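You operate a simulated robot arm through the tools that you are given. There is no shell and no other tool. Be economical: measure what you need, move in short steps, check, and stop when the job is done.

You run a simulated robot arm. Do the job below in one go: nothing can be reset, and whatever is moved stays where it is left.

JOB
Run washer 1 on Delicates, 20, 800 rpm, and switch it off at End.

The check looks at the end state, three seconds after you hand in, the way a careful person would. Anything else that was tipped, shoved, dropped, spilled or broken makes it a failure.

ROBOT AND FRAMES
A 7-joint arm with a two-finger parallel gripper, fixed in place. Base frame: the origin is at the foot of the arm, x ahead of it, y to its left, z up. Units: mm, degrees, N and s.
With the tool pointing down near the work surface it reaches from about 280 to 680 mm from the base axis. Its first joint turns from -66.0 to 66.0 degrees. Payload 1.57 kg.
The TCP is the grasp point between the finger pads, 30 mm short of the fingertips. In the tool frame z runs along the fingers and y along their closing line. Largest opening 110 mm; finger width 24, thickness 12; the body of the gripper, 48 by 112 mm, starts 78 mm behind the TCP.
Orientation is told as [roll, pitch, yaw] about the base's x, y, z axes, in that order, counted from this pose: with the fingers straight down and closing along the base's y, the tool's x points along the base's -x, its y along +y and its z along -z.

CONTROLS
- The arm moves only by the tool send_rows. Its argument "commands" is one flat list of numbers, 7 for each row, row after row: the turn, a rotation vector about the tool's x, y, z in degrees, then the shift along the tool's x, y, z in mm, then the closure, from 0 (fully open) to 1 (shut). In form: [wx, wy, wz, dx, dy, dz, hand, wx, wy, wz, dx, dy, dz, hand, ...]. A call has 1 to 20 rows; each row shifts and turns the commanded pose from where the row before left it, along the tool's axes as they then stand. Rows are played at 5 a second. More than 50 mm and 8.6 degrees between two rows, or a gripper value outside its range, and nothing of the call is played. Where a pose cannot be reached the arm comes as near as it can. A force on the tool above 40 N (or 10 N above the force at the start of the call, whichever is more), or a blocked arm, ends the call early, and 0.2 s more pass. The fingers move at their own pace (about 108 mm/s each) and stop on an object; they squeeze with about 32 N. The grip force told is the motor's: it shows also when the fingers shut on nothing. Time passes only in rows, and 0.2 s behind the last, so rows that do not move let the fingers close. It gives the time, the measured TCP pose, the force on the tool (base axes), the opening and the grip force at its end, in the units of the frame above (readings bear some noise), and new pictures: "show" is both (left out), scene, wrist or none.
- Cameras (640 x 400 px; columns grow to the right, rows downward): "scene" is fixed at [153.1, -383.2, 1403.8]; the picture's right is [0.86, -0.51, 0.00], its down [-0.28, -0.48, -0.83] and it looks along [0.42, 0.71, -0.56] (base axes); focal length 318 px, centre (320, 200). "wrist" rides on the gripper at [70, 16, -141] in the tool frame; the picture's right is [-0.23, 0.97, 0.00], its down [-0.86, -0.20, -0.48] and it looks along [-0.47, -0.11, 0.88] (tool axes); focal length 222 px, centre (320, 200).
- point_at(camera, pixels): for up to 12 pixels [column, row] of the newest picture of that camera ("zoom" is the newest enlarged one), the place [x, y, z] in the base frame of the surface seen there, good to about 2 mm. No time passes.
- zoom(camera, box): a new picture of the part [left, top, right, bottom] of that camera's present view, enlarged. No time passes.
- hand_in(): hands the job in; it is judged then, once.

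Go step by step. Measure first, check grasps and placings, and put right what went wrong. The budget is 80 turns and 200 pictures, counting those below and the enlarged ones. Unless the task says otherwise, let go and move clear before handing in, and close with one line.

The tools are called after "Request:" by a JSON object that holds its "method" and its "body". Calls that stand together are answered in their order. send_rows: Moves the arm, as the interface text tells. Its arguments: {"type":"object","properties":{"commands":{"type":"array"},"show":{"type":"string","enum":["both","scene","wrist","none"]}},"required":["commands"]} The other tools are called the same way: point_at (camera, pixels) gives the place of the surface under pixels of a picture; zoom (camera, box) takes an enlarged picture of a part of a camera's view; hand_in () hands the job in.

At the start:

```text
clock: 0.0
position: [413.1, 104.9, 1016.9]
tool_rot: [0.0, 0.1, 0.0]
wrist_force: [-0.7, 0.2, 0.7]
finger_gap: 110.0
grasp_force: 0.1
```

scene: 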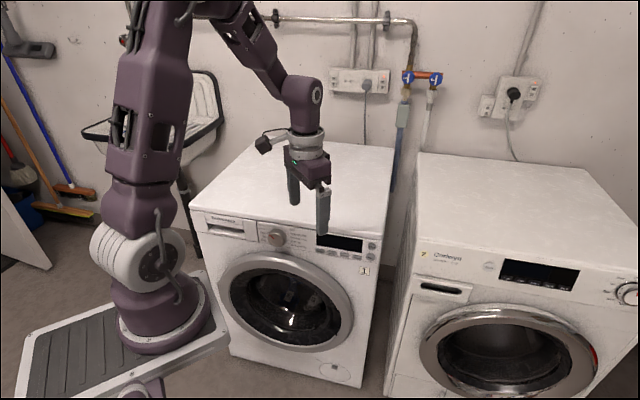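
wrist: 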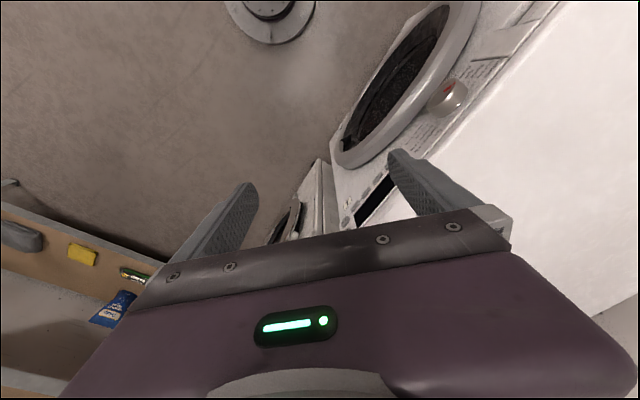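

The scene shows two washers; the left one has a knob near (277,238), a display and buttons, and a "1" sticker at (364,271). I'll zoom in on its panel.

Request:
{"method": "zoom", "body": {"camera": "scene", "box": [190, 200, 390, 325]}}

Request:
{"method": "zoom", "body": {"camera": "scene", "box": [250, 215, 330, 265]}}

Request:
{"method": "zoom", "body": {"camera": "scene", "box": [305, 225, 385, 275]}}

Request:
{"method": "zoom", "body": {"camera": "scene", "box": [410, 230, 640, 374]}}

Request:
{"method": "point_at", "body": {"camera": "scene", "pixels": [[277, 238], [260, 228], [260, 242], [310, 235], [372, 245], [372, 256], [322, 250], [360, 257], [225, 225], [340, 243], [364, 271], [286, 300]]}}

```text
3.20 times, centred on (290, 262) of scene
```

zoom: 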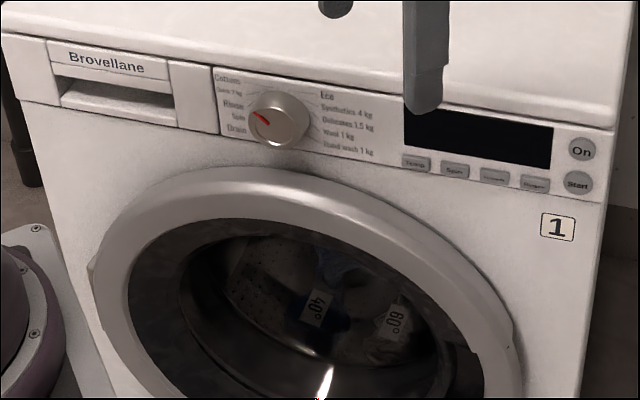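

```text
8.00 times, centred on (290, 240) of scene
```

zoom: 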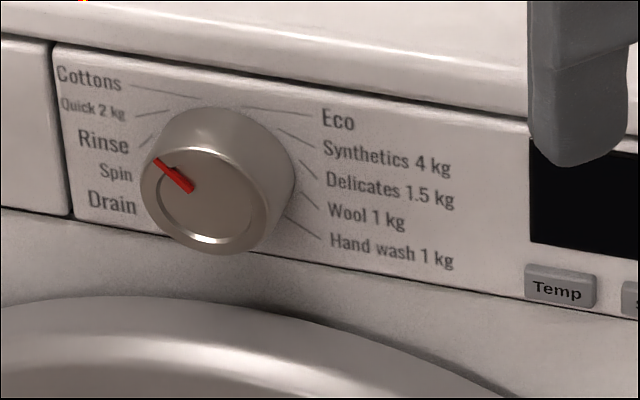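

```text
8.00 times, centred on (345, 250) of scene
```

zoom: 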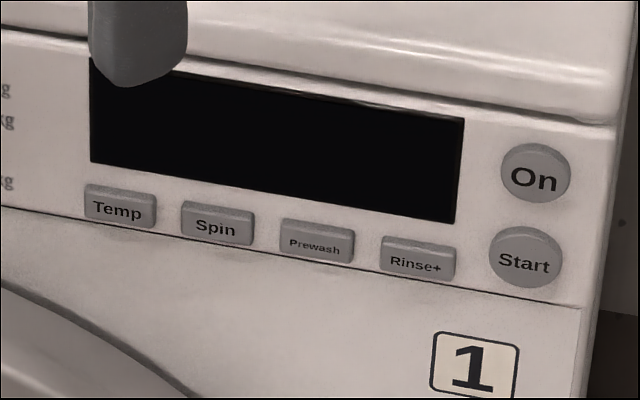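

```text
2.78 times, centred on (525, 302) of scene
```

zoom: 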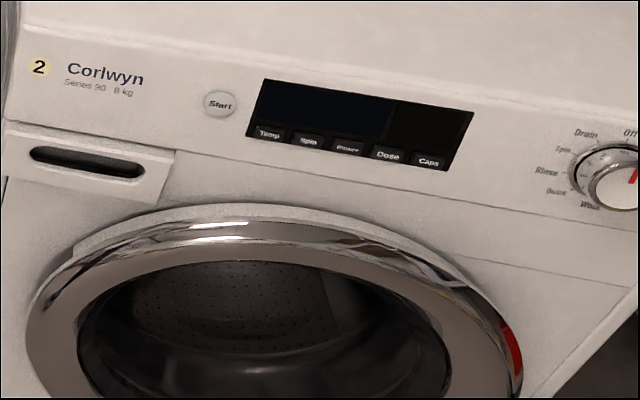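

```text
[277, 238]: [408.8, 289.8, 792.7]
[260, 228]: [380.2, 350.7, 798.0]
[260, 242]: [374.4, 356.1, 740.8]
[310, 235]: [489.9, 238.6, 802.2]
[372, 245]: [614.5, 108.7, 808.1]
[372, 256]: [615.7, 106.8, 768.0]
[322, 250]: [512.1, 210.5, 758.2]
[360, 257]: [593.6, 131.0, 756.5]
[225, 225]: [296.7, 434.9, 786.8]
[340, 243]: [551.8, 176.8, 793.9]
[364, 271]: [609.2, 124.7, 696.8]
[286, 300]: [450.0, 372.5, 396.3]
```

The knob (zoom pointer at Spin), On/Start at the right and Temp/Spin below the display are all readable. Next I measure the buttons and knob precisely, and check the taps, plug and door.

Request:
{"method": "zoom", "body": {"camera": "scene", "box": [320, 55, 448, 135]}}

Request:
{"method": "zoom", "body": {"camera": "scene", "box": [200, 240, 380, 390]}}

Request:
{"method": "zoom", "body": {"camera": "scene", "box": [305, 225, 385, 275]}}

Request:
{"method": "point_at", "body": {"camera": "zoom", "pixels": [[120, 208], [217, 226], [316, 243], [417, 260], [535, 175], [525, 260], [110, 150], [440, 200], [490, 130], [490, 280], [400, 90], [400, 20]]}}

Request:
{"method": "zoom", "body": {"camera": "scene", "box": [250, 215, 330, 265]}}

Request:
{"method": "point_at", "body": {"camera": "zoom", "pixels": [[205, 200], [165, 200], [245, 200], [205, 160], [205, 235], [160, 162], [190, 188], [330, 100], [330, 200], [305, 165], [70, 120], [285, 150]]}}

```text
5.00 times, centred on (384, 95) of scene
```

zoom: 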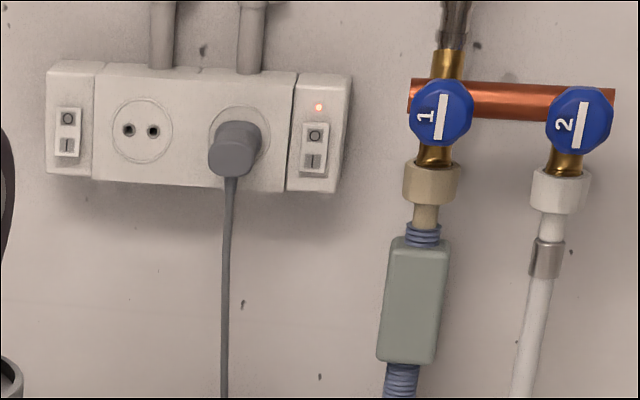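

```text
2.67 times, centred on (290, 315) of scene
```

zoom: 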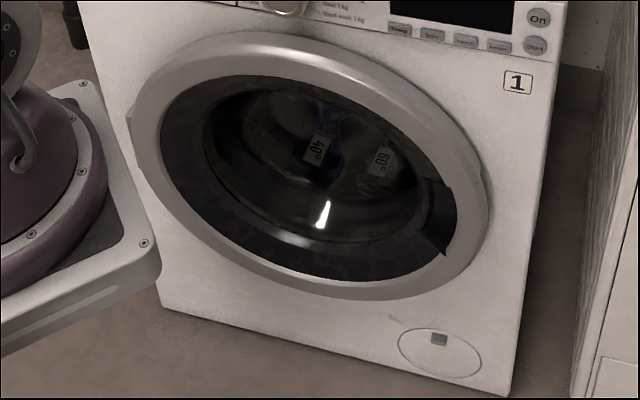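

```text
8.00 times, centred on (345, 250) of scene
```

zoom: 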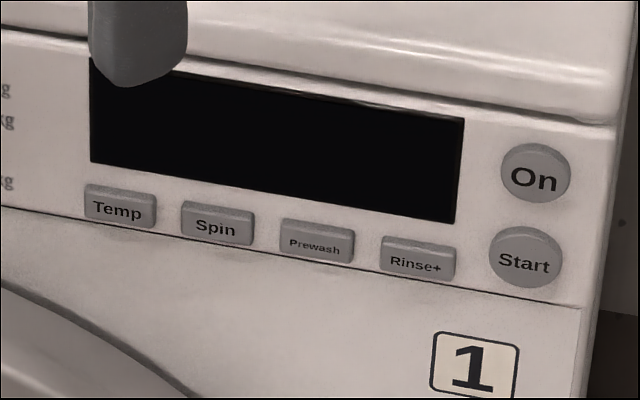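

```text
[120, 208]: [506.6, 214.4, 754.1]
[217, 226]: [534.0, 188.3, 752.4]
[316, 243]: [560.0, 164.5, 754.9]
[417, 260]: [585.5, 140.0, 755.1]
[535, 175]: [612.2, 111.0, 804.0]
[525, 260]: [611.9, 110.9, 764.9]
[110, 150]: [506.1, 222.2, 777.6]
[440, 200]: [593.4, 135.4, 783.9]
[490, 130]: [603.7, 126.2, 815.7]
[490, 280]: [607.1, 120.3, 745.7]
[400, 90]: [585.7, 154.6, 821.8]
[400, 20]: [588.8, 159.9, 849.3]
```

```text
8.00 times, centred on (290, 240) of scene
```

zoom: 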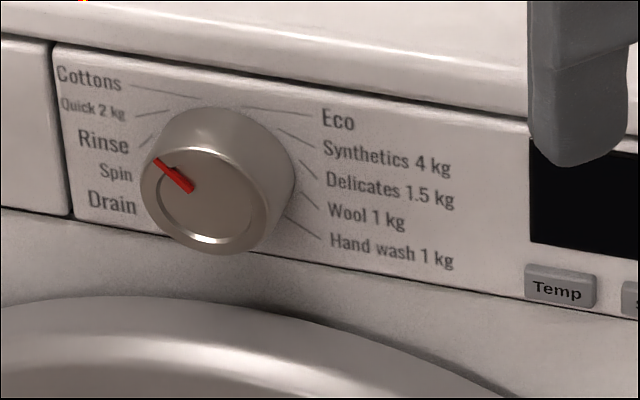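

```text
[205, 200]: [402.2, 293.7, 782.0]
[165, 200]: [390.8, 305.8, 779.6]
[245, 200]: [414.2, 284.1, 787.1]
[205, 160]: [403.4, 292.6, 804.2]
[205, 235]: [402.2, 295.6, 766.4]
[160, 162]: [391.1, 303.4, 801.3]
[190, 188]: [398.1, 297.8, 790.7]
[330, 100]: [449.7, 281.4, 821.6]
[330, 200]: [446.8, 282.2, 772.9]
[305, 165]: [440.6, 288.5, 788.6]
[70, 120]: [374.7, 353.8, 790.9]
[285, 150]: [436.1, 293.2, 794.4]
```

Panel plane is vertical, facing 45°: x+y ≈ 729 on the panel, buttons protruding ~5 mm and the knob ~23 mm. I'll turn the tool to point horizontally at the panel (yaw 45, then pitch 90).

Request:
{"method": "send_rows", "body": {"commands": [0, 0, -7.5, 0, 0, 0, 0, 0, 0, -7.5, 0, 0, 0, 0, 0, 0, -7.5, 0, 0, 0, 0, 0, 0, -7.5, 0, 0, 0, 0, 0, 0, -7.5, 0, 0, 0, 0, 0, 0, -7.5, 0, 0, 0, 0, 0, -7.5, 0, 0, 0, 0, 0, 0, -7.5, 0, 0, 0, 0, 0, 0, -7.5, 0, 0, 0, 0, 0, 0, -7.5, 0, 0, 0, 0, 0, 0, -7.5, 0, 0, 0, 0, 0, 0, -7.5, 0, 0, 0, 0, 0, 0, -7.5, 0, 0, 0, 0, 0, 0, -7.5, 0, 0, 0, 0, 0, 0, -7.5, 0, 0, 0, 0, 0, 0, -7.5, 0, 0, 0, 0, 0, 0, -7.5, 0, 0, 0, 0, 0, 0, -7.5, 0, 0, 0, 0, 0]}}

```text
clock: 3.8
position: [467.3, 138.5, 1054.0]
tool_rot: [-35.1, -84.6, 84.3]
wrist_force: [-0.2, 0.7, -0.3]
finger_gap: 110.0
grasp_force: 0.0
out of reach, approached as far as the arm can: row 13, 14, 15, 18
```

scene: 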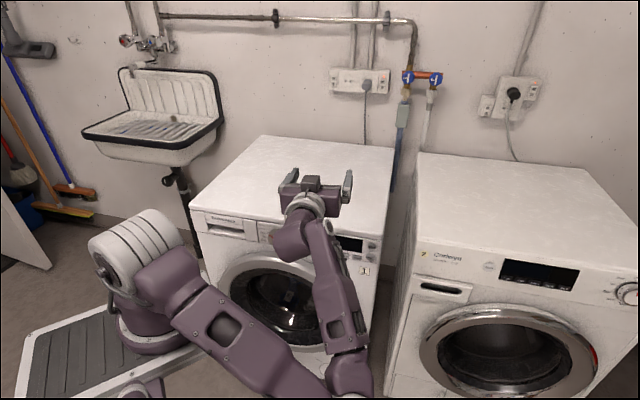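
wrist: 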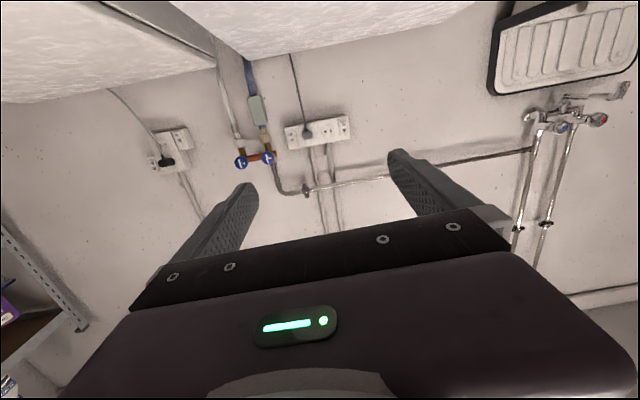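

The arm reconfigured and ended near the limit, pointing forward roughly horizontal, with the pose a bit off. I'll send a small forward nudge to see where the commanded pose stands.

Request:
{"method": "send_rows", "body": {"commands": [0, 0, 0, 0, 0, 0, 0, 0, 0, 0, 0, 0, 5, 0], "show": "none"}}

```text
clock: 4.4
position: [468.9, 142.1, 1054.9]
tool_rot: [-34.0, -84.6, 83.3]
wrist_force: [1.1, 0.5, 0.4]
finger_gap: 109.6
grasp_force: 0.0
```

The commanded pose snaps to the reached one. I'll correct the orientation by about [4.4,-4.2,3.3]° and move down toward a standoff before the knob.

Request:
{"method": "send_rows", "body": {"commands": [0, 0, 0, 35, 20, 0, 0, 0, 0, 0, 35, 20, 0, 0, 2.2, -2.1, 1.6, 30, 20, 0, 0, 2.2, -2.1, 1.7, 30, 20, 0, 0, 0, 0, 0, 20, 25, 0, 0, 0, 0, 0, 20, 25, 0, 0, 0, 0, 0, 0, 0, 0, 0]}}

```text
clock: 6.0
position: [412.3, 212.8, 878.5]
tool_rot: [34.5, -89.8, 10.6]
wrist_force: [0.1, -0.5, -1.3]
finger_gap: 110.0
grasp_force: 0.0
out of reach, approached as far as the arm can: row 1, 2, 3, 4
```

scene: 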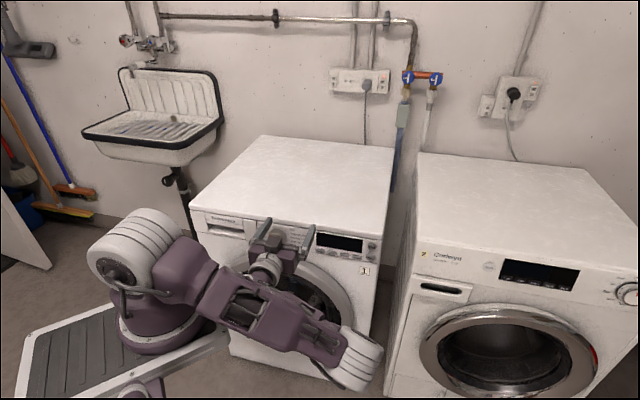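
wrist: 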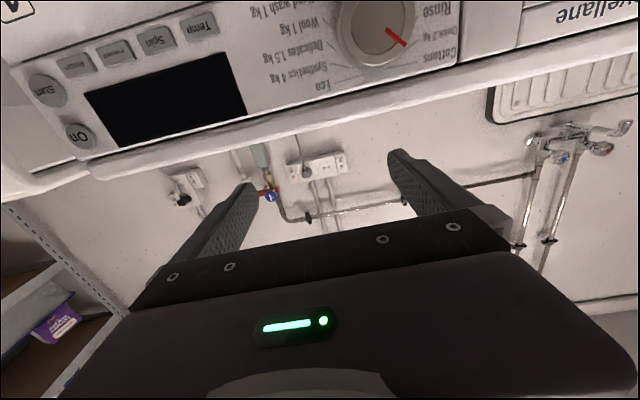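

Orientation is now square to the panel (d≈442, s≈141, z≈878). The wrist view shows the knob upside-down at (378,35); zoom and measure the ticks and pointer.

Request:
{"method": "zoom", "body": {"camera": "wrist", "box": [260, 0, 480, 110]}}

```text
2.91 times, centred on (370, 55) of wrist
```

zoom: 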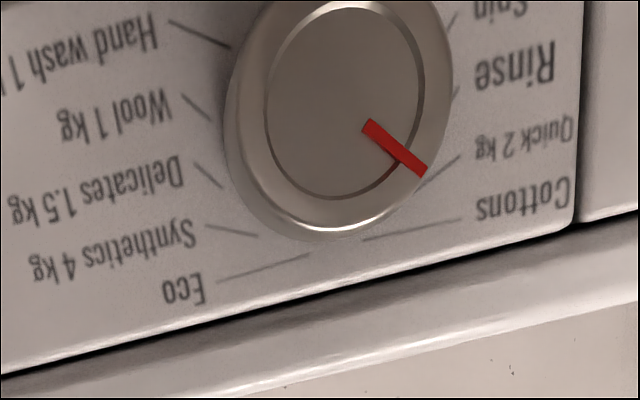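

Request:
{"method": "point_at", "body": {"camera": "zoom", "pixels": [[227, 46], [208, 119], [220, 187], [256, 236], [309, 254], [364, 240], [422, 183], [455, 95], [422, 168], [370, 127], [340, 55], [340, 20]]}}

```text
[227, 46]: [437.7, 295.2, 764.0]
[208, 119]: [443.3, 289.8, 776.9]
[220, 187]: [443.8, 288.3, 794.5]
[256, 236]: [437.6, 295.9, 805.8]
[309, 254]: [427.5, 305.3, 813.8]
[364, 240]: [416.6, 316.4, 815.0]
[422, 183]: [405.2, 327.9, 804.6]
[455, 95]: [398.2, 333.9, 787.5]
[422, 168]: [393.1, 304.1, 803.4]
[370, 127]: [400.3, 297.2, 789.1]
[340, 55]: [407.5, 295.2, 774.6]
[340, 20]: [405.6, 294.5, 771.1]
```

Ticks fit a circle about (s≈77, z≈783) with ~30° spacing; the pointer sits at Quick. First I'll check clearance to washer 2, and go with closed fingers to a standoff before On.

Request:
{"method": "point_at", "body": {"camera": "scene", "pixels": [[412, 245], [440, 290], [400, 320], [500, 268]]}}

Request:
{"method": "send_rows", "body": {"commands": [0, 0, 0, 15, -42.7, 2, 1, 0, 0, 0, 15, -42.7, 2, 1, 0, 0, 0, 15, -42.7, 2, 1, 0, 0, 0, 15, -42.7, 2, 1, 0, 0, 0, 15, -42.7, 2, 1, 0, 0, 0, 0, 0, 0, 1]}}

```text
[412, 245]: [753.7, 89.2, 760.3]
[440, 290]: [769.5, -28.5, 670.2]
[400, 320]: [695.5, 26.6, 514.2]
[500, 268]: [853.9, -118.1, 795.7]
```

```text
clock: 7.4
position: [571.4, 67.5, 805.0]
tool_rot: [21.1, -89.8, 24.0]
wrist_force: [-0.9, -0.9, 0.0]
finger_gap: 0.0
grasp_force: 21.4
```

scene: 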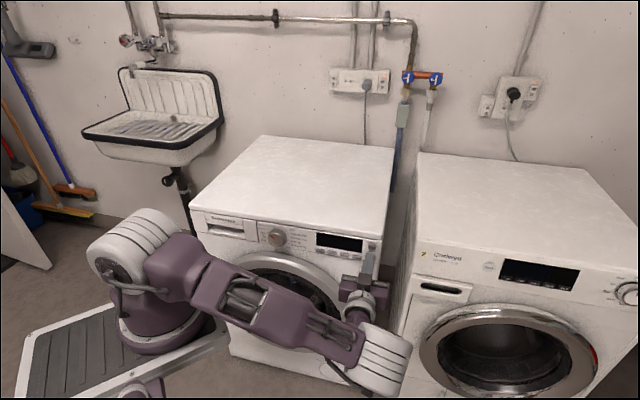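
wrist: 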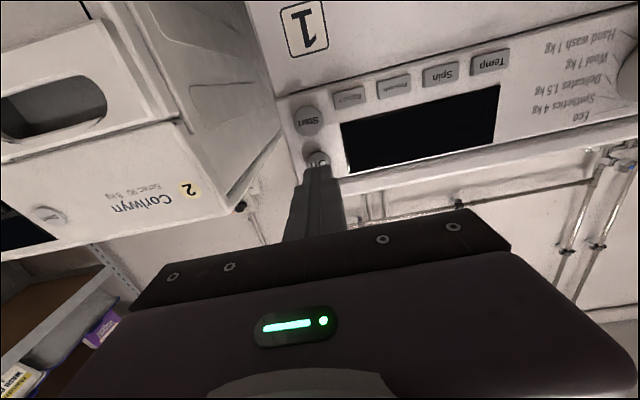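

Tip is lined up with On (s≈356 vs 354, z 805). I'll press slowly and retract.

Request:
{"method": "send_rows", "body": {"commands": [0, 0, 0, 0, 2, 15, 1, 0, 0, 0, 0, 0, 10, 1, 0, 0, 0, 0, 0, 3, 1, 0, 0, 0, 0, 0, 2, 1, 0, 0, 0, 0, 0, 2, 1]}}

```text
clock: 8.6
position: [593.9, 92.7, 805.0]
tool_rot: [25.7, -89.8, 19.1]
wrist_force: [-1.9, -1.8, 0.1]
finger_gap: 0.3
grasp_force: 21.7
```

scene: 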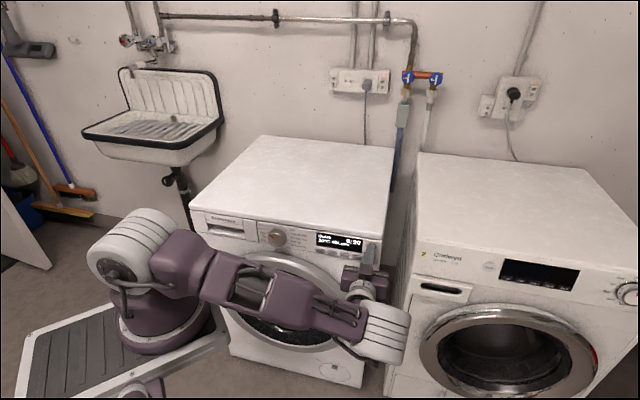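
wrist: 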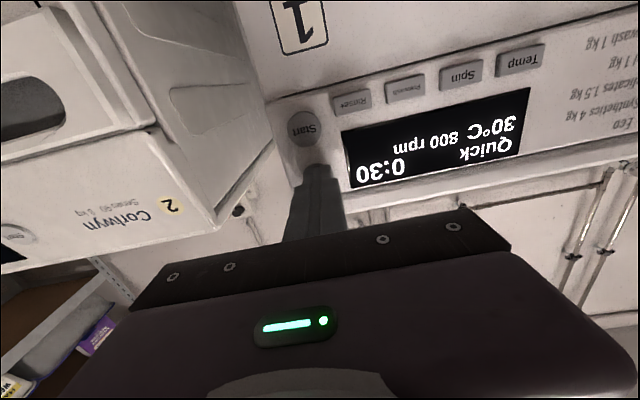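

On works: display shows "Quick 0:30 30°C 800 rpm". Retract and move to the knob standoff, opening the fingers.

Request:
{"method": "send_rows", "body": {"commands": [0, 0, 0, 0, 0, -40, 1, 0, 0, 0, 4, 46, 0, 1, 0, 0, 0, 4, 46, 0, 0, 0, 0, 0, 4, 46, 0, 0, 0, 0, 0, 4, 46, 0, 0, 0, 0, 0, 4, 46, 0, 0, 0, 0, 0, 2, 46, 0, 0, 0, 0, 0, 0, 0, 0, 0]}}

Request:
{"method": "point_at", "body": {"camera": "scene", "pixels": [[245, 256], [252, 252], [262, 256], [245, 250]]}}

```text
clock: 10.4
position: [371.1, 261.7, 782.7]
tool_rot: [10.6, -89.7, 34.3]
wrist_force: [1.0, -0.5, -0.6]
finger_gap: 110.1
grasp_force: 0.1
```

scene: 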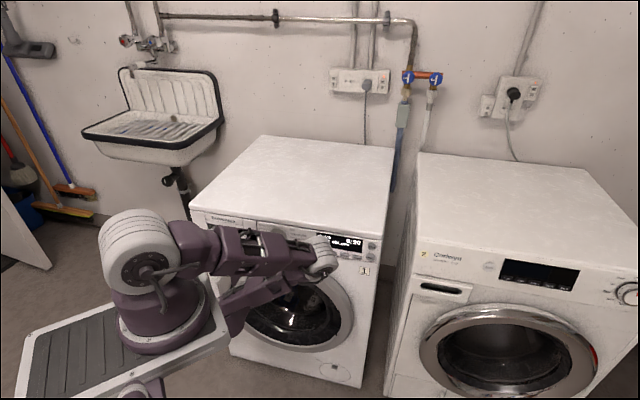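
wrist: 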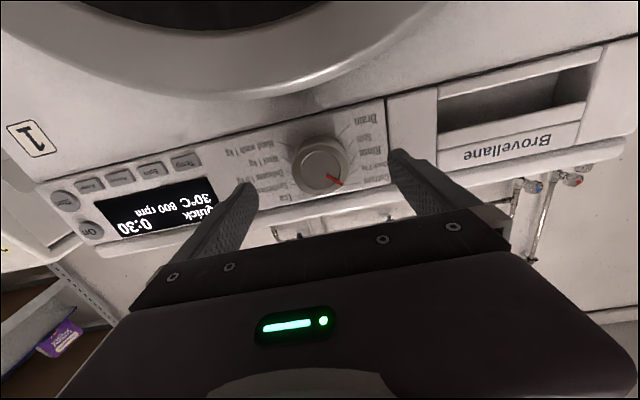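

```text
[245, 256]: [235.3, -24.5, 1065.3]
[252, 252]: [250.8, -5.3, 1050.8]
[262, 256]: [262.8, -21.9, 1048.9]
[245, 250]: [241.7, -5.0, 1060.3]
```

Now at standoff in front of the knob (s≈77, z≈783, d≈447). Measure the knob's outline and the door ring below it in the wrist view.

Request:
{"method": "zoom", "body": {"camera": "wrist", "box": [240, 80, 400, 220]}}

Request:
{"method": "point_at", "body": {"camera": "wrist", "pixels": [[320, 170], [298, 170], [342, 165], [320, 148], [320, 190], [290, 92], [285, 80], [330, 182], [341, 184], [330, 100], [320, 60]]}}

```text
2.86 times, centred on (320, 150) of wrist
```

zoom: 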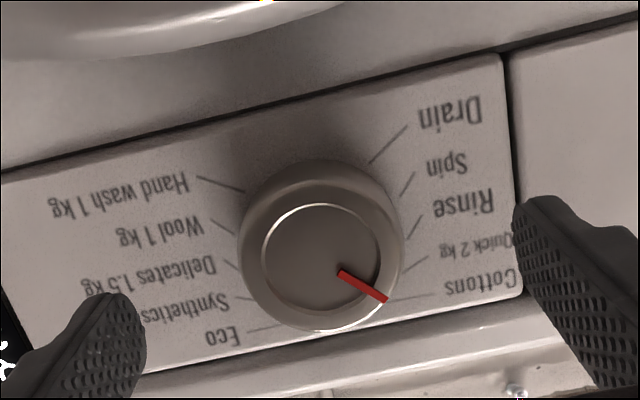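

```text
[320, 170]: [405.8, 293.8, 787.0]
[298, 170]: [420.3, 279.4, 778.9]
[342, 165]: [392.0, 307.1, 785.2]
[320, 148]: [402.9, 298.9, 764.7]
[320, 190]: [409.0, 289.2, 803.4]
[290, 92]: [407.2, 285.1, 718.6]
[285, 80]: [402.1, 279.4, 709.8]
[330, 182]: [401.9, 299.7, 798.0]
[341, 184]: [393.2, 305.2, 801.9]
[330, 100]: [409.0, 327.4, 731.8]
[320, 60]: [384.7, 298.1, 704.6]
```

The knob centre is about (s 78, z 785), radius ~23; the door ring protrudes below z≈722, so I'll keep the fingers partly open. Pre-rotate −60° at standoff, then check.

Request:
{"method": "send_rows", "body": {"commands": [0, 0, 0, -2.3, -0.6, 0, 0.38, 0, 0, -7.5, 0, 0, 0, 0.38, 0, 0, -7.5, 0, 0, 0, 0.38, 0, 0, -7.5, 0, 0, 0, 0.38, 0, 0, -7.5, 0, 0, 0, 0.38, 0, 0, -7.5, 0, 0, 0, 0.38, 0, 0, -7.5, 0, 0, 0, 0.38, 0, 0, -7.5, 0, 0, 0, 0.38, 0, 0, -7.5, 0, 0, 0, 0.38, 0, 0, 0, 0, 0, 0, 0.38]}}

```text
clock: 12.6
position: [370.2, 258.3, 784.6]
tool_rot: [-89.8, -30.0, 134.8]
wrist_force: [0.8, 0.1, 0.0]
finger_gap: 68.4
grasp_force: 0.2
```

scene: 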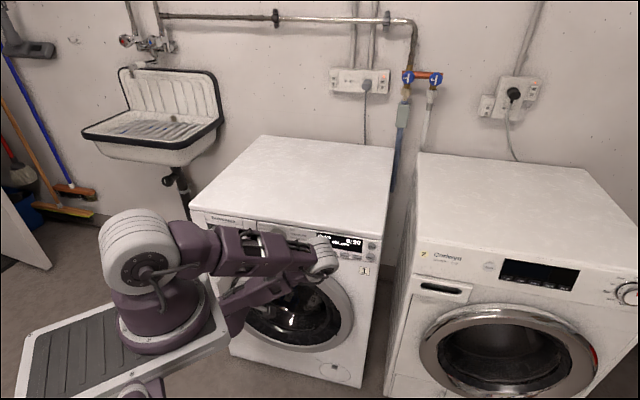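
wrist: 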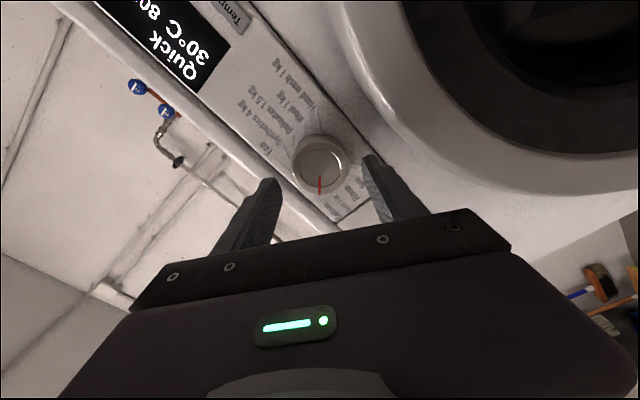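

Rotation achieved, centre s≈79, z≈785. Advance 35 mm over the knob and close.

Request:
{"method": "send_rows", "body": {"commands": [0, 0, 0, 0, 0, 15, 0.38, 0, 0, 0, 0, 0, 10, 0.38, 0, 0, 0, 0, 0, 10, 0.38, 0, 0, 0, 0, 0, 0, 0.7, 0, 0, 0, 0, 0, 0, 0.7]}}

```text
clock: 13.8
position: [396.3, 284.7, 784.8]
tool_rot: [-89.9, -30.0, 134.9]
wrist_force: [-4.8, -7.8, 3.8]
finger_gap: 52.3
grasp_force: 44.3
```

scene: 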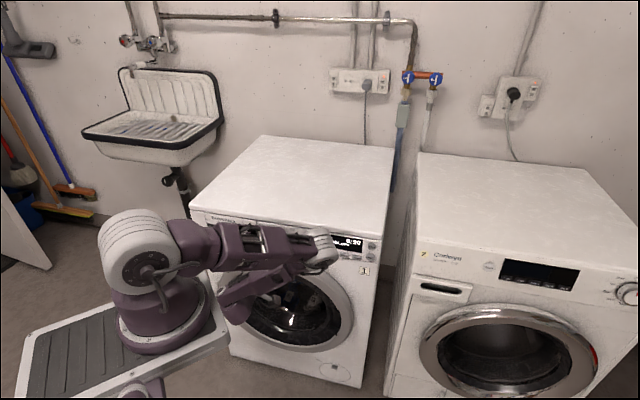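
wrist: 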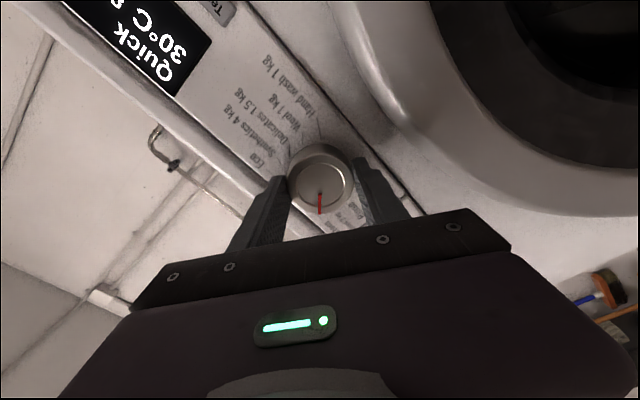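

Gripped the knob (52 mm, 44 N). Turn clockwise 60° and check the display.

Request:
{"method": "send_rows", "body": {"commands": [0, 0, 7.5, 0, 0, 0, 0.7, 0, 0, 7.5, 0, 0, 0, 0.7, 0, 0, 7.5, 0, 0, 0, 0.7, 0, 0, 7.5, 0, 0, 0, 0.7, 0, 0, 7.5, 0, 0, 0, 0.7, 0, 0, 7.5, 0, 0, 0, 0.7, 0, 0, 7.5, 0, 0, 0, 0.7, 0, 0, 7.5, 0, 0, 0, 0.7]}}

```text
clock: 15.6
position: [395.8, 283.9, 784.1]
tool_rot: [36.8, -89.6, 8.3]
wrist_force: [-1.6, -7.0, -12.3]
finger_gap: 52.2
grasp_force: 45.5
```

scene: 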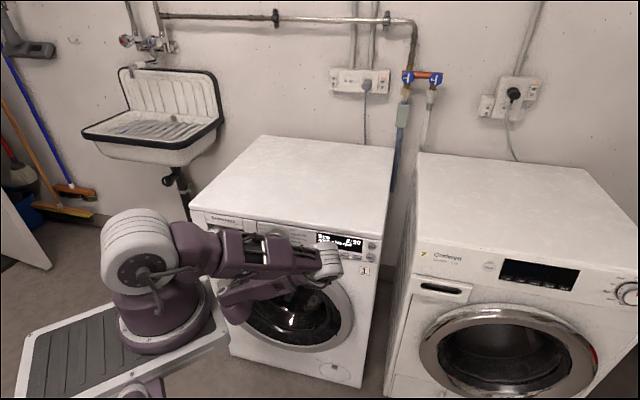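
wrist: 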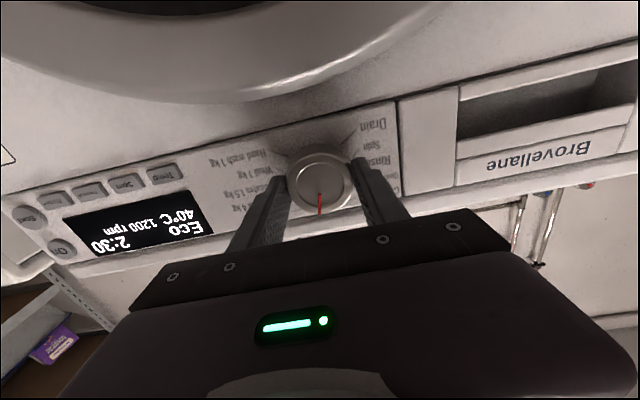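

Display reads "Eco" after 60°, so 30° per step as expected. Turn another 60° to Delicates.

Request:
{"method": "send_rows", "body": {"commands": [0, 0, 7.5, 0, 0, 0, 0.7, 0, 0, 7.5, 0, 0, 0, 0.7, 0, 0, 7.5, 0, 0, 0, 0.7, 0, 0, 7.5, 0, 0, 0, 0.7, 0, 0, 7.5, 0, 0, 0, 0.7, 0, 0, 7.5, 0, 0, 0, 0.7, 0, 0, 7.5, 0, 0, 0, 0.7, 0, 0, 7.5, 0, 0, 0, 0.7]}}

Request:
{"method": "zoom", "body": {"camera": "scene", "box": [290, 220, 390, 282]}}

```text
clock: 17.4
position: [394.6, 283.1, 786.2]
tool_rot: [89.9, -29.7, -45.0]
wrist_force: [-2.5, 4.8, -11.4]
finger_gap: 52.4
grasp_force: 45.3
```

scene: 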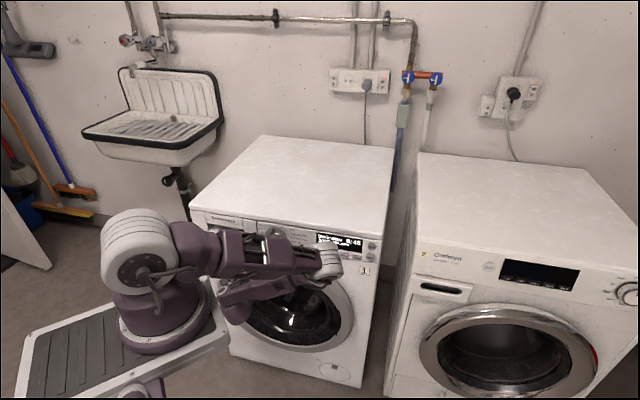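
wrist: 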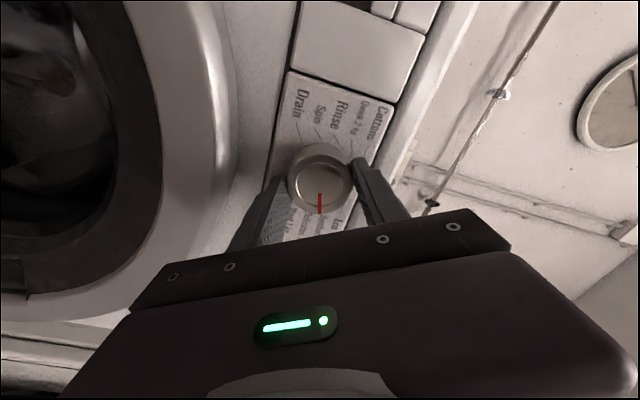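

```text
6.40 times, centred on (340, 251) of scene
```

zoom: 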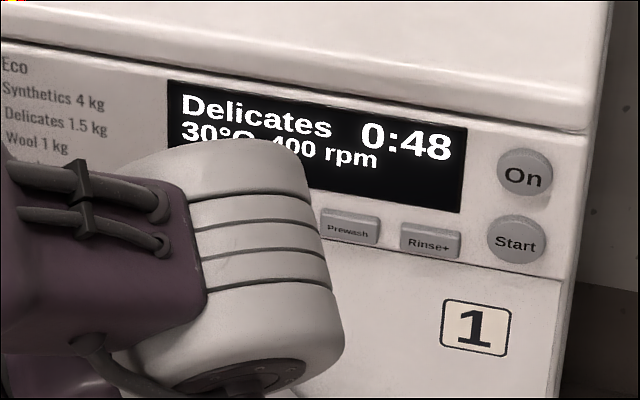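

Display now "Delicates 0:48, 30°C, 400 rpm". Release, retract, rotate back and move to the Temp button standoff (s≈206.6, z≈754).

Request:
{"method": "send_rows", "body": {"commands": [0, 0, 0, 0, 0, 0, 0.38, 0, 0, 0, 0, 0, 0, 0.38, 0, 0, 0, 0, 0, -38, 0.38, 0, 0, -7.5, 0, 0, 0, 0.38, 0, 0, -7.5, 0, 0, 0, 0.38, 0, 0, -7.5, 0, 0, 0, 0.38, 0, 0, -7.5, 0, 0, 0, 0.38, 0, 0, -7.5, 0, 0, 0, 0.38, 0, 0, -7.5, 0, 0, 0, 1, 0, 0, -7.5, 0, 0, 0, 1, 0, 0, -7.5, 0, 0, 0, 1, 0, 0, 0, 10.7, -42.5, 0, 1, 0, 0, 0, 10.7, -42.5, 0, 1, 0, 0, 0, 10.7, -42.5, 0, 1, 0, 0, 0, 0, 0, 0, 1]}}

Request:
{"method": "point_at", "body": {"camera": "wrist", "pixels": [[320, 200]]}}

```text
clock: 20.6
position: [457.5, 167.5, 752.3]
tool_rot: [19.9, -89.7, 25.0]
wrist_force: [0.0, 0.4, 0.1]
finger_gap: 0.0
grasp_force: 21.2
```

scene: 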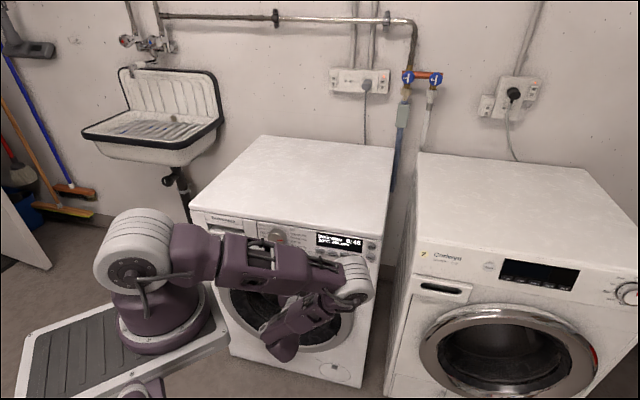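
wrist: 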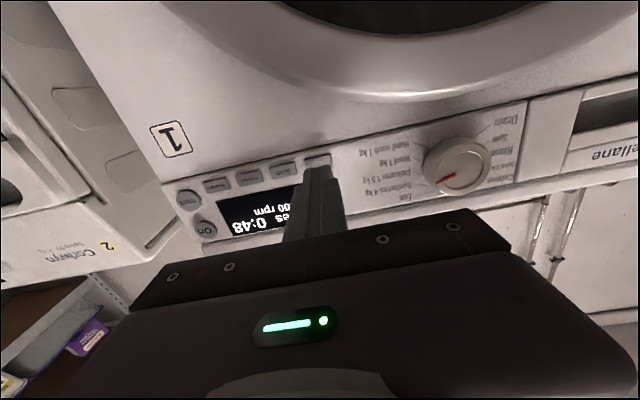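

```text
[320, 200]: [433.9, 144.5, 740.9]
```

At s≈205, z≈752, d≈442, opposite Temp. Press once and back off 20 mm.

Request:
{"method": "send_rows", "body": {"commands": [0, 0, 0, -1.5, -1.5, 20, 1, 0, 0, 0, 0, 0, 14, 1, 0, 0, 0, 0, 0, 4, 1, 0, 0, 0, 0, 0, 3, 1, 0, 0, 0, 0, 0, 2, 1, 0, 0, 0, 0, 0, -13, 1], "show": "wrist"}}

Request:
{"method": "zoom", "body": {"camera": "scene", "box": [290, 220, 390, 282]}}

```text
clock: 22.0
position: [480.4, 186.6, 753.3]
tool_rot: [20.4, -89.8, 24.4]
wrist_force: [0.0, 0.7, -0.3]
finger_gap: 0.2
grasp_force: 21.4
```

wrist: 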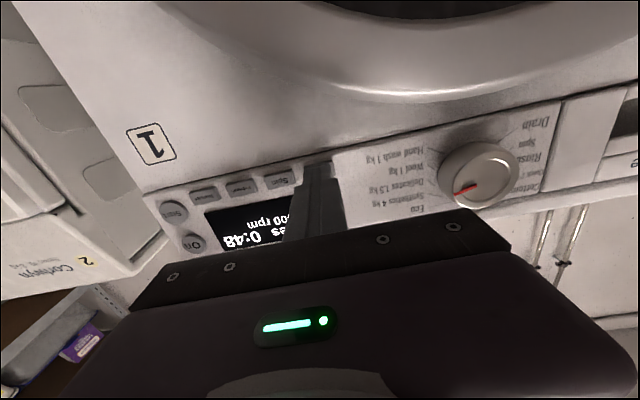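

```text
6.40 times, centred on (340, 251) of scene
```

zoom: 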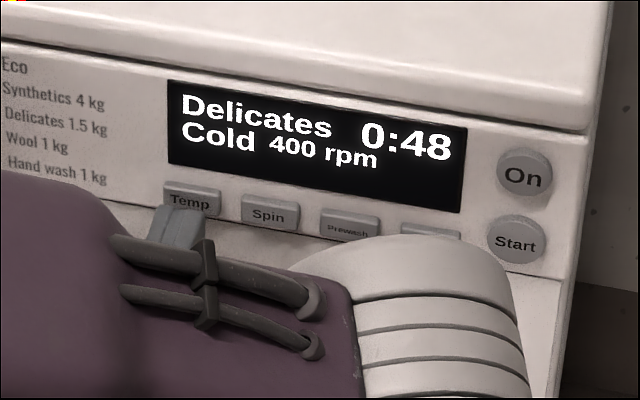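

Temp went 30 → Cold; the next press should give 20. Press once more.

Request:
{"method": "send_rows", "body": {"commands": [0, 0, 0, 0, 0, 6, 1, 0, 0, 0, 0, 0, 5, 1, 0, 0, 0, 0, 0, 3, 1, 0, 0, 0, 0, 0, -13, 1], "show": "none"}}

Request:
{"method": "zoom", "body": {"camera": "scene", "box": [290, 220, 390, 282]}}

```text
clock: 23.0
position: [482.8, 187.5, 754.0]
tool_rot: [33.6, -89.8, 11.4]
wrist_force: [-0.2, 0.1, -0.2]
finger_gap: 0.0
grasp_force: 21.1
```

```text
6.40 times, centred on (340, 251) of scene
```

zoom: 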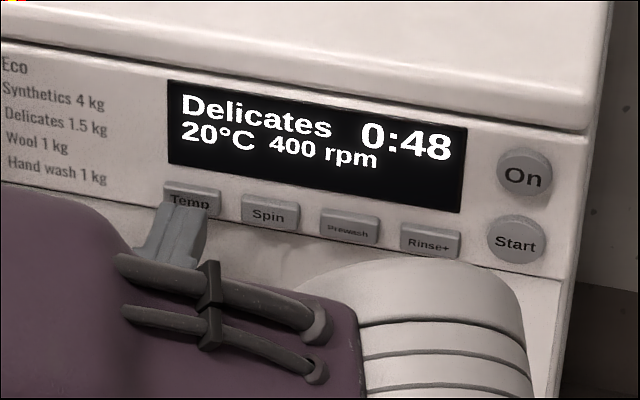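

20°C is set. Move 36 mm to Spin and press once.

Request:
{"method": "send_rows", "body": {"commands": [0, 0, 0, 0, 0, -10, 1, 0, 0, 0, 0, -36, 0, 1, 0, 0, 0, 0, 0, 0, 1, 0, 0, 0, 0, 0, 12, 1, 0, 0, 0, 0, 0, 4, 1, 0, 0, 0, 0, 0, 4, 1, 0, 0, 0, 0, 0, 2, 1, 0, 0, 0, 0, 0, -14, 1], "show": "none"}}

Request:
{"method": "zoom", "body": {"camera": "scene", "box": [290, 220, 390, 282]}}

```text
clock: 24.8
position: [505.9, 159.7, 753.2]
tool_rot: [19.5, -89.8, 25.4]
wrist_force: [0.2, -0.3, 0.4]
finger_gap: 0.1
grasp_force: 21.2
```

```text
6.40 times, centred on (340, 251) of scene
```

zoom: 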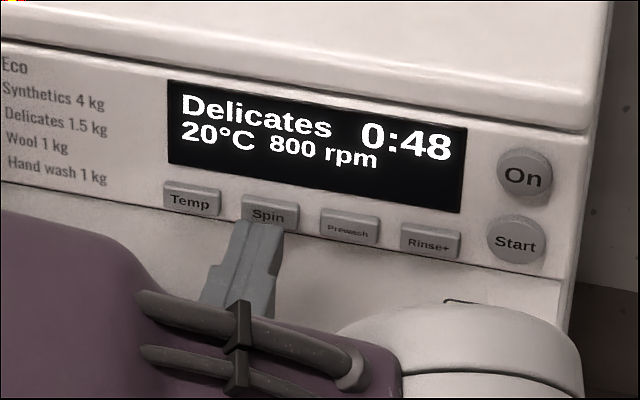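

Delicates / 20°C / 800 rpm all set. Move to Start (s≈354, z≈765) and press.

Request:
{"method": "send_rows", "body": {"commands": [0, 0, 0, 0, 0, -12, 1, 0, 0, 0, -4, -36.5, 0, 1, 0, 0, 0, -4, -36.5, 0, 1, 0, 0, 0, -4, -36.5, 0, 1, 0, 0, 0, 0, 0, 0, 1, 0, 0, 0, 0, 0, 12, 1, 0, 0, 0, 0, 0, 6, 1, 0, 0, 0, 0, 0, 5, 1, 0, 0, 0, 0, 0, 3, 1, 0, 0, 0, 0, 0, -20, 1]}}

Request:
{"method": "zoom", "body": {"camera": "scene", "box": [290, 220, 390, 282]}}

```text
clock: 27.0
position: [579.1, 77.6, 764.6]
tool_rot: [27.8, -89.8, 17.2]
wrist_force: [0.4, -0.8, 0.2]
finger_gap: 0.0
grasp_force: 21.5
```

scene: 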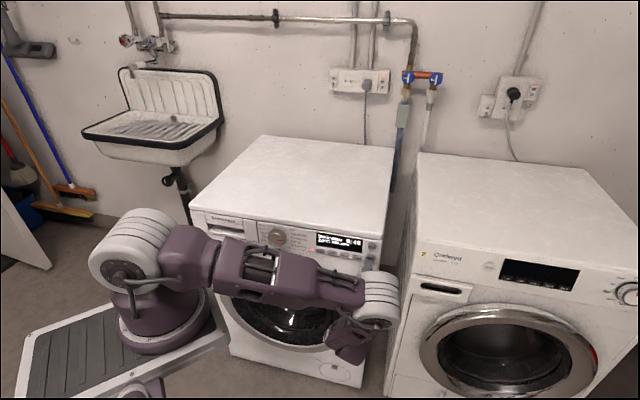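
wrist: 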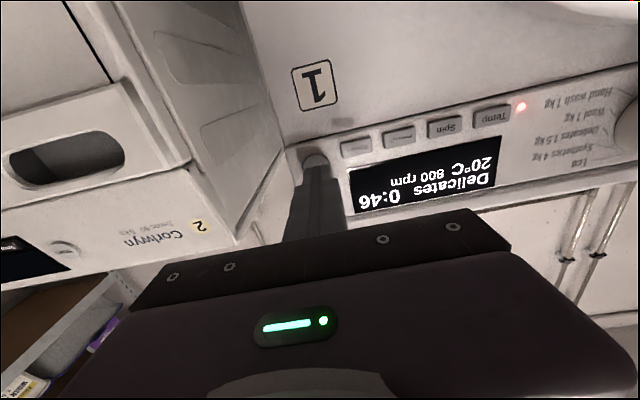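

```text
6.40 times, centred on (340, 251) of scene
```

zoom: 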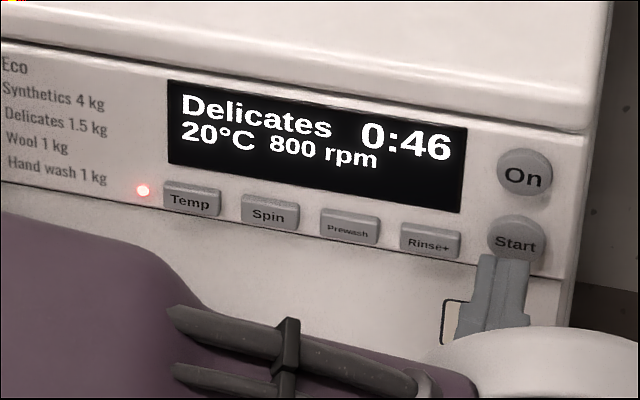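

The cycle is running: red lamp lit, display 0:46 and counting. Move up to the On standoff (z≈804) and wait.

Request:
{"method": "send_rows", "body": {"commands": [0, 0, 0, -20, 0, -5, 1, 0, 0, 0, -19.5, 0, 0, 1, 0, 0, 0, 0, 0, 0, 1, 0, 0, 0, 0, 0, 0, 1, 0, 0, 0, 0, 0, 0, 1, 0, 0, 0, 0, 0, 0, 1, 0, 0, 0, 0, 0, 0, 1, 0, 0, 0, 0, 0, 0, 1, 0, 0, 0, 0, 0, 0, 1, 0, 0, 0, 0, 0, 0, 1, 0, 0, 0, 0, 0, 0, 1, 0, 0, 0, 0, 0, 0, 1, 0, 0, 0, 0, 0, 0, 1, 0, 0, 0, 0, 0, 0, 1, 0, 0, 0, 0, 0, 0, 1], "show": "none"}}

Request:
{"method": "zoom", "body": {"camera": "scene", "box": [290, 220, 390, 282]}}

```text
clock: 30.2
position: [574.2, 74.1, 806.0]
tool_rot: [27.3, -89.8, 17.6]
wrist_force: [-0.6, 0.2, 0.4]
finger_gap: 0.0
grasp_force: 21.2
```

```text
6.40 times, centred on (340, 251) of scene
```

zoom: 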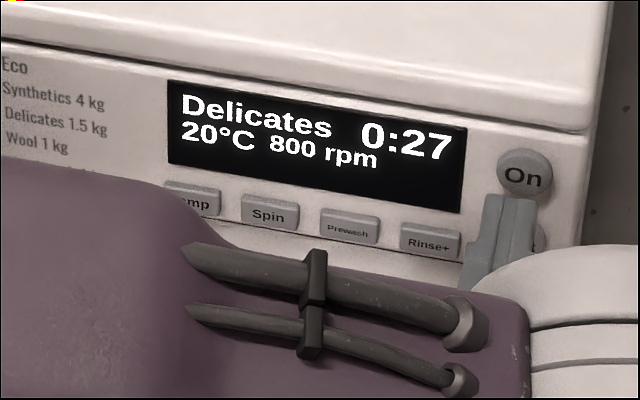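

Showing 0:27, about 6 min per second, so End should come in ~4.5 s. Wait another 4.2 s and look.

Request:
{"method": "send_rows", "body": {"commands": [0, 0, 0, 0, 0, 0, 1, 0, 0, 0, 0, 0, 0, 1, 0, 0, 0, 0, 0, 0, 1, 0, 0, 0, 0, 0, 0, 1, 0, 0, 0, 0, 0, 0, 1, 0, 0, 0, 0, 0, 0, 1, 0, 0, 0, 0, 0, 0, 1, 0, 0, 0, 0, 0, 0, 1, 0, 0, 0, 0, 0, 0, 1, 0, 0, 0, 0, 0, 0, 1, 0, 0, 0, 0, 0, 0, 1, 0, 0, 0, 0, 0, 0, 1, 0, 0, 0, 0, 0, 0, 1, 0, 0, 0, 0, 0, 0, 1, 0, 0, 0, 0, 0, 0, 1, 0, 0, 0, 0, 0, 0, 1, 0, 0, 0, 0, 0, 0, 1, 0, 0, 0, 0, 0, 0, 1, 0, 0, 0, 0, 0, 0, 1, 0, 0, 0, 0, 0, 0, 1], "show": "none"}}

Request:
{"method": "zoom", "body": {"camera": "scene", "box": [290, 220, 390, 282]}}

```text
clock: 34.4
position: [574.1, 73.4, 805.4]
tool_rot: [27.5, -89.8, 17.4]
wrist_force: [-0.2, 0.2, -1.4]
finger_gap: 0.0
grasp_force: 21.3
```

```text
6.40 times, centred on (340, 251) of scene
```

zoom: 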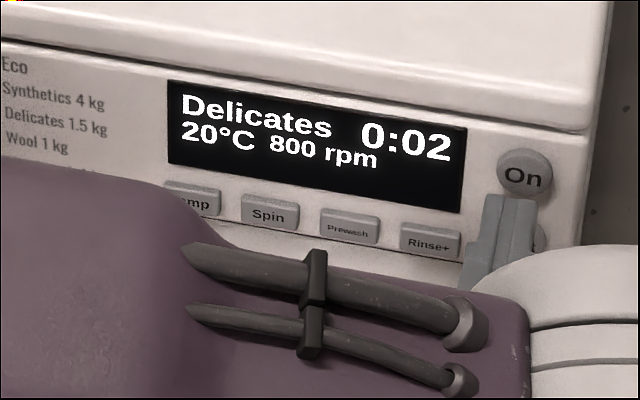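

0:02 left; wait about one more second.

Request:
{"method": "send_rows", "body": {"commands": [0, 0, 0, 0, 0, 0, 1, 0, 0, 0, 0, 0, 0, 1, 0, 0, 0, 0, 0, 0, 1, 0, 0, 0, 0, 0, 0, 1], "show": "none"}}

Request:
{"method": "zoom", "body": {"camera": "scene", "box": [290, 220, 390, 282]}}

```text
clock: 35.4
position: [576.0, 75.5, 805.4]
tool_rot: [27.4, -89.7, 17.5]
wrist_force: [-0.2, 0.9, 0.6]
finger_gap: 0.0
grasp_force: 21.2
```

```text
6.40 times, centred on (340, 251) of scene
```

zoom: 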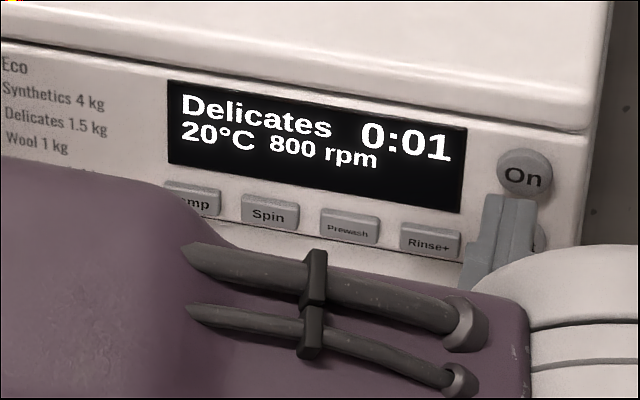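

Still 0:01; keep waiting.

Request:
{"method": "send_rows", "body": {"commands": [0, 0, 0, 0, 0, 0, 1, 0, 0, 0, 0, 0, 0, 1, 0, 0, 0, 0, 0, 0, 1, 0, 0, 0, 0, 0, 0, 1, 0, 0, 0, 0, 0, 0, 1, 0, 0, 0, 0, 0, 0, 1], "show": "none"}}

Request:
{"method": "zoom", "body": {"camera": "scene", "box": [290, 220, 390, 282]}}

```text
clock: 36.8
position: [576.0, 74.5, 805.1]
tool_rot: [27.6, -89.8, 17.4]
wrist_force: [-0.1, 0.4, 0.6]
finger_gap: 0.3
grasp_force: 20.9
```

```text
6.40 times, centred on (340, 251) of scene
```

zoom: 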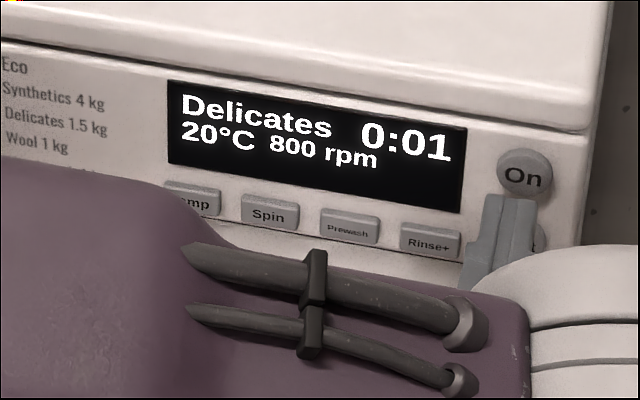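

Request:
{"method": "send_rows", "body": {"commands": [0, 0, 0, 0, 0, 0, 1, 0, 0, 0, 0, 0, 0, 1, 0, 0, 0, 0, 0, 0, 1, 0, 0, 0, 0, 0, 0, 1, 0, 0, 0, 0, 0, 0, 1, 0, 0, 0, 0, 0, 0, 1, 0, 0, 0, 0, 0, 0, 1, 0, 0, 0, 0, 0, 0, 1, 0, 0, 0, 0, 0, 0, 1, 0, 0, 0, 0, 0, 0, 1, 0, 0, 0, 0, 0, 0, 1, 0, 0, 0, 0, 0, 0, 1, 0, 0, 0, 0, 0, 0, 1, 0, 0, 0, 0, 0, 0, 1], "show": "none"}}

Request:
{"method": "zoom", "body": {"camera": "scene", "box": [290, 220, 390, 282]}}

```text
clock: 39.8
position: [576.1, 75.2, 804.7]
tool_rot: [27.6, -89.8, 17.3]
wrist_force: [-0.1, -0.4, 0.2]
finger_gap: 0.1
grasp_force: 21.1
```

```text
6.40 times, centred on (340, 251) of scene
```

zoom: 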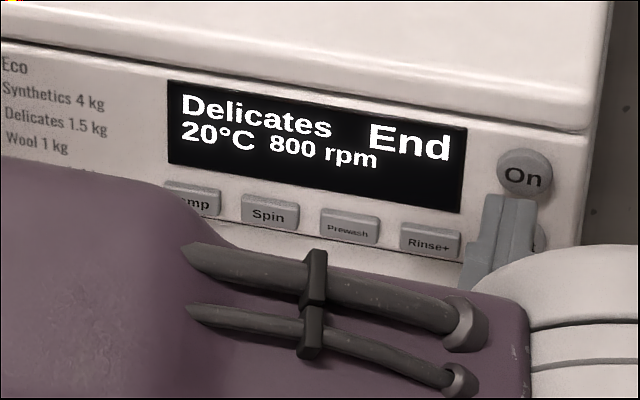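

The display says "End". Press On once to switch off, then retract well clear.

Request:
{"method": "send_rows", "body": {"commands": [0, 0, 0, 0, 0, 12, 1, 0, 0, 0, 0, 0, 6, 1, 0, 0, 0, 0, 0, 4, 1, 0, 0, 0, 0, 0, 3, 1, 0, 0, 0, 0, 0, -20, 1, 0, 0, 0, 0, 0, -25, 1]}}

Request:
{"method": "zoom", "body": {"camera": "scene", "box": [250, 215, 390, 302]}}

```text
clock: 41.2
position: [560.9, 60.2, 806.1]
tool_rot: [36.4, -89.8, 8.6]
wrist_force: [0.0, 0.0, 0.7]
finger_gap: 0.0
grasp_force: 20.9
```

scene: 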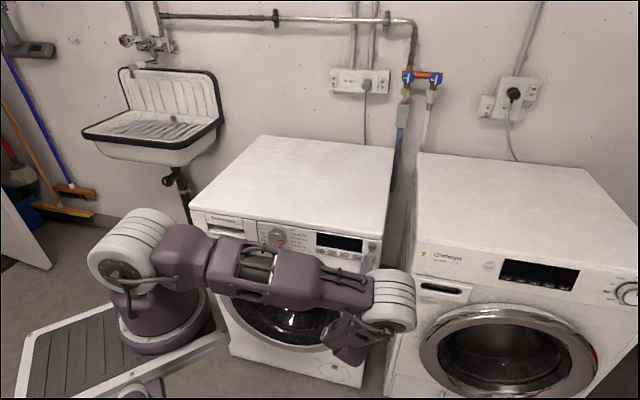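
wrist: 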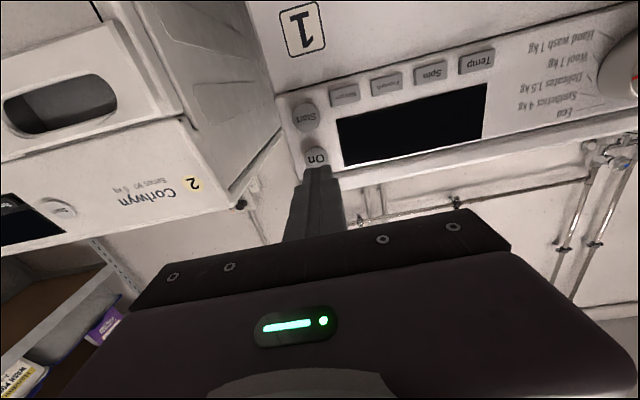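

```text
4.57 times, centred on (320, 258) of scene
```

zoom: 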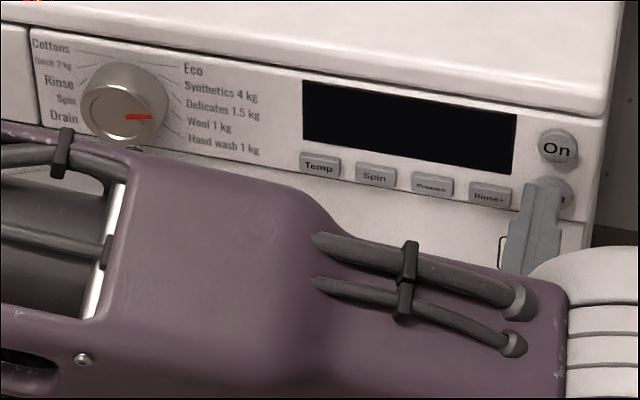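

The display is dark, the lamp is off, and the arm is clear of the panel with nothing disturbed. Handing in.

Request:
{"method": "hand_in", "body": {}}

```text
The job is handed in.
```

Washer 1 ran Delicates at 20°C and 800 rpm until its display showed End. I then switched it off, and the job is handed in.
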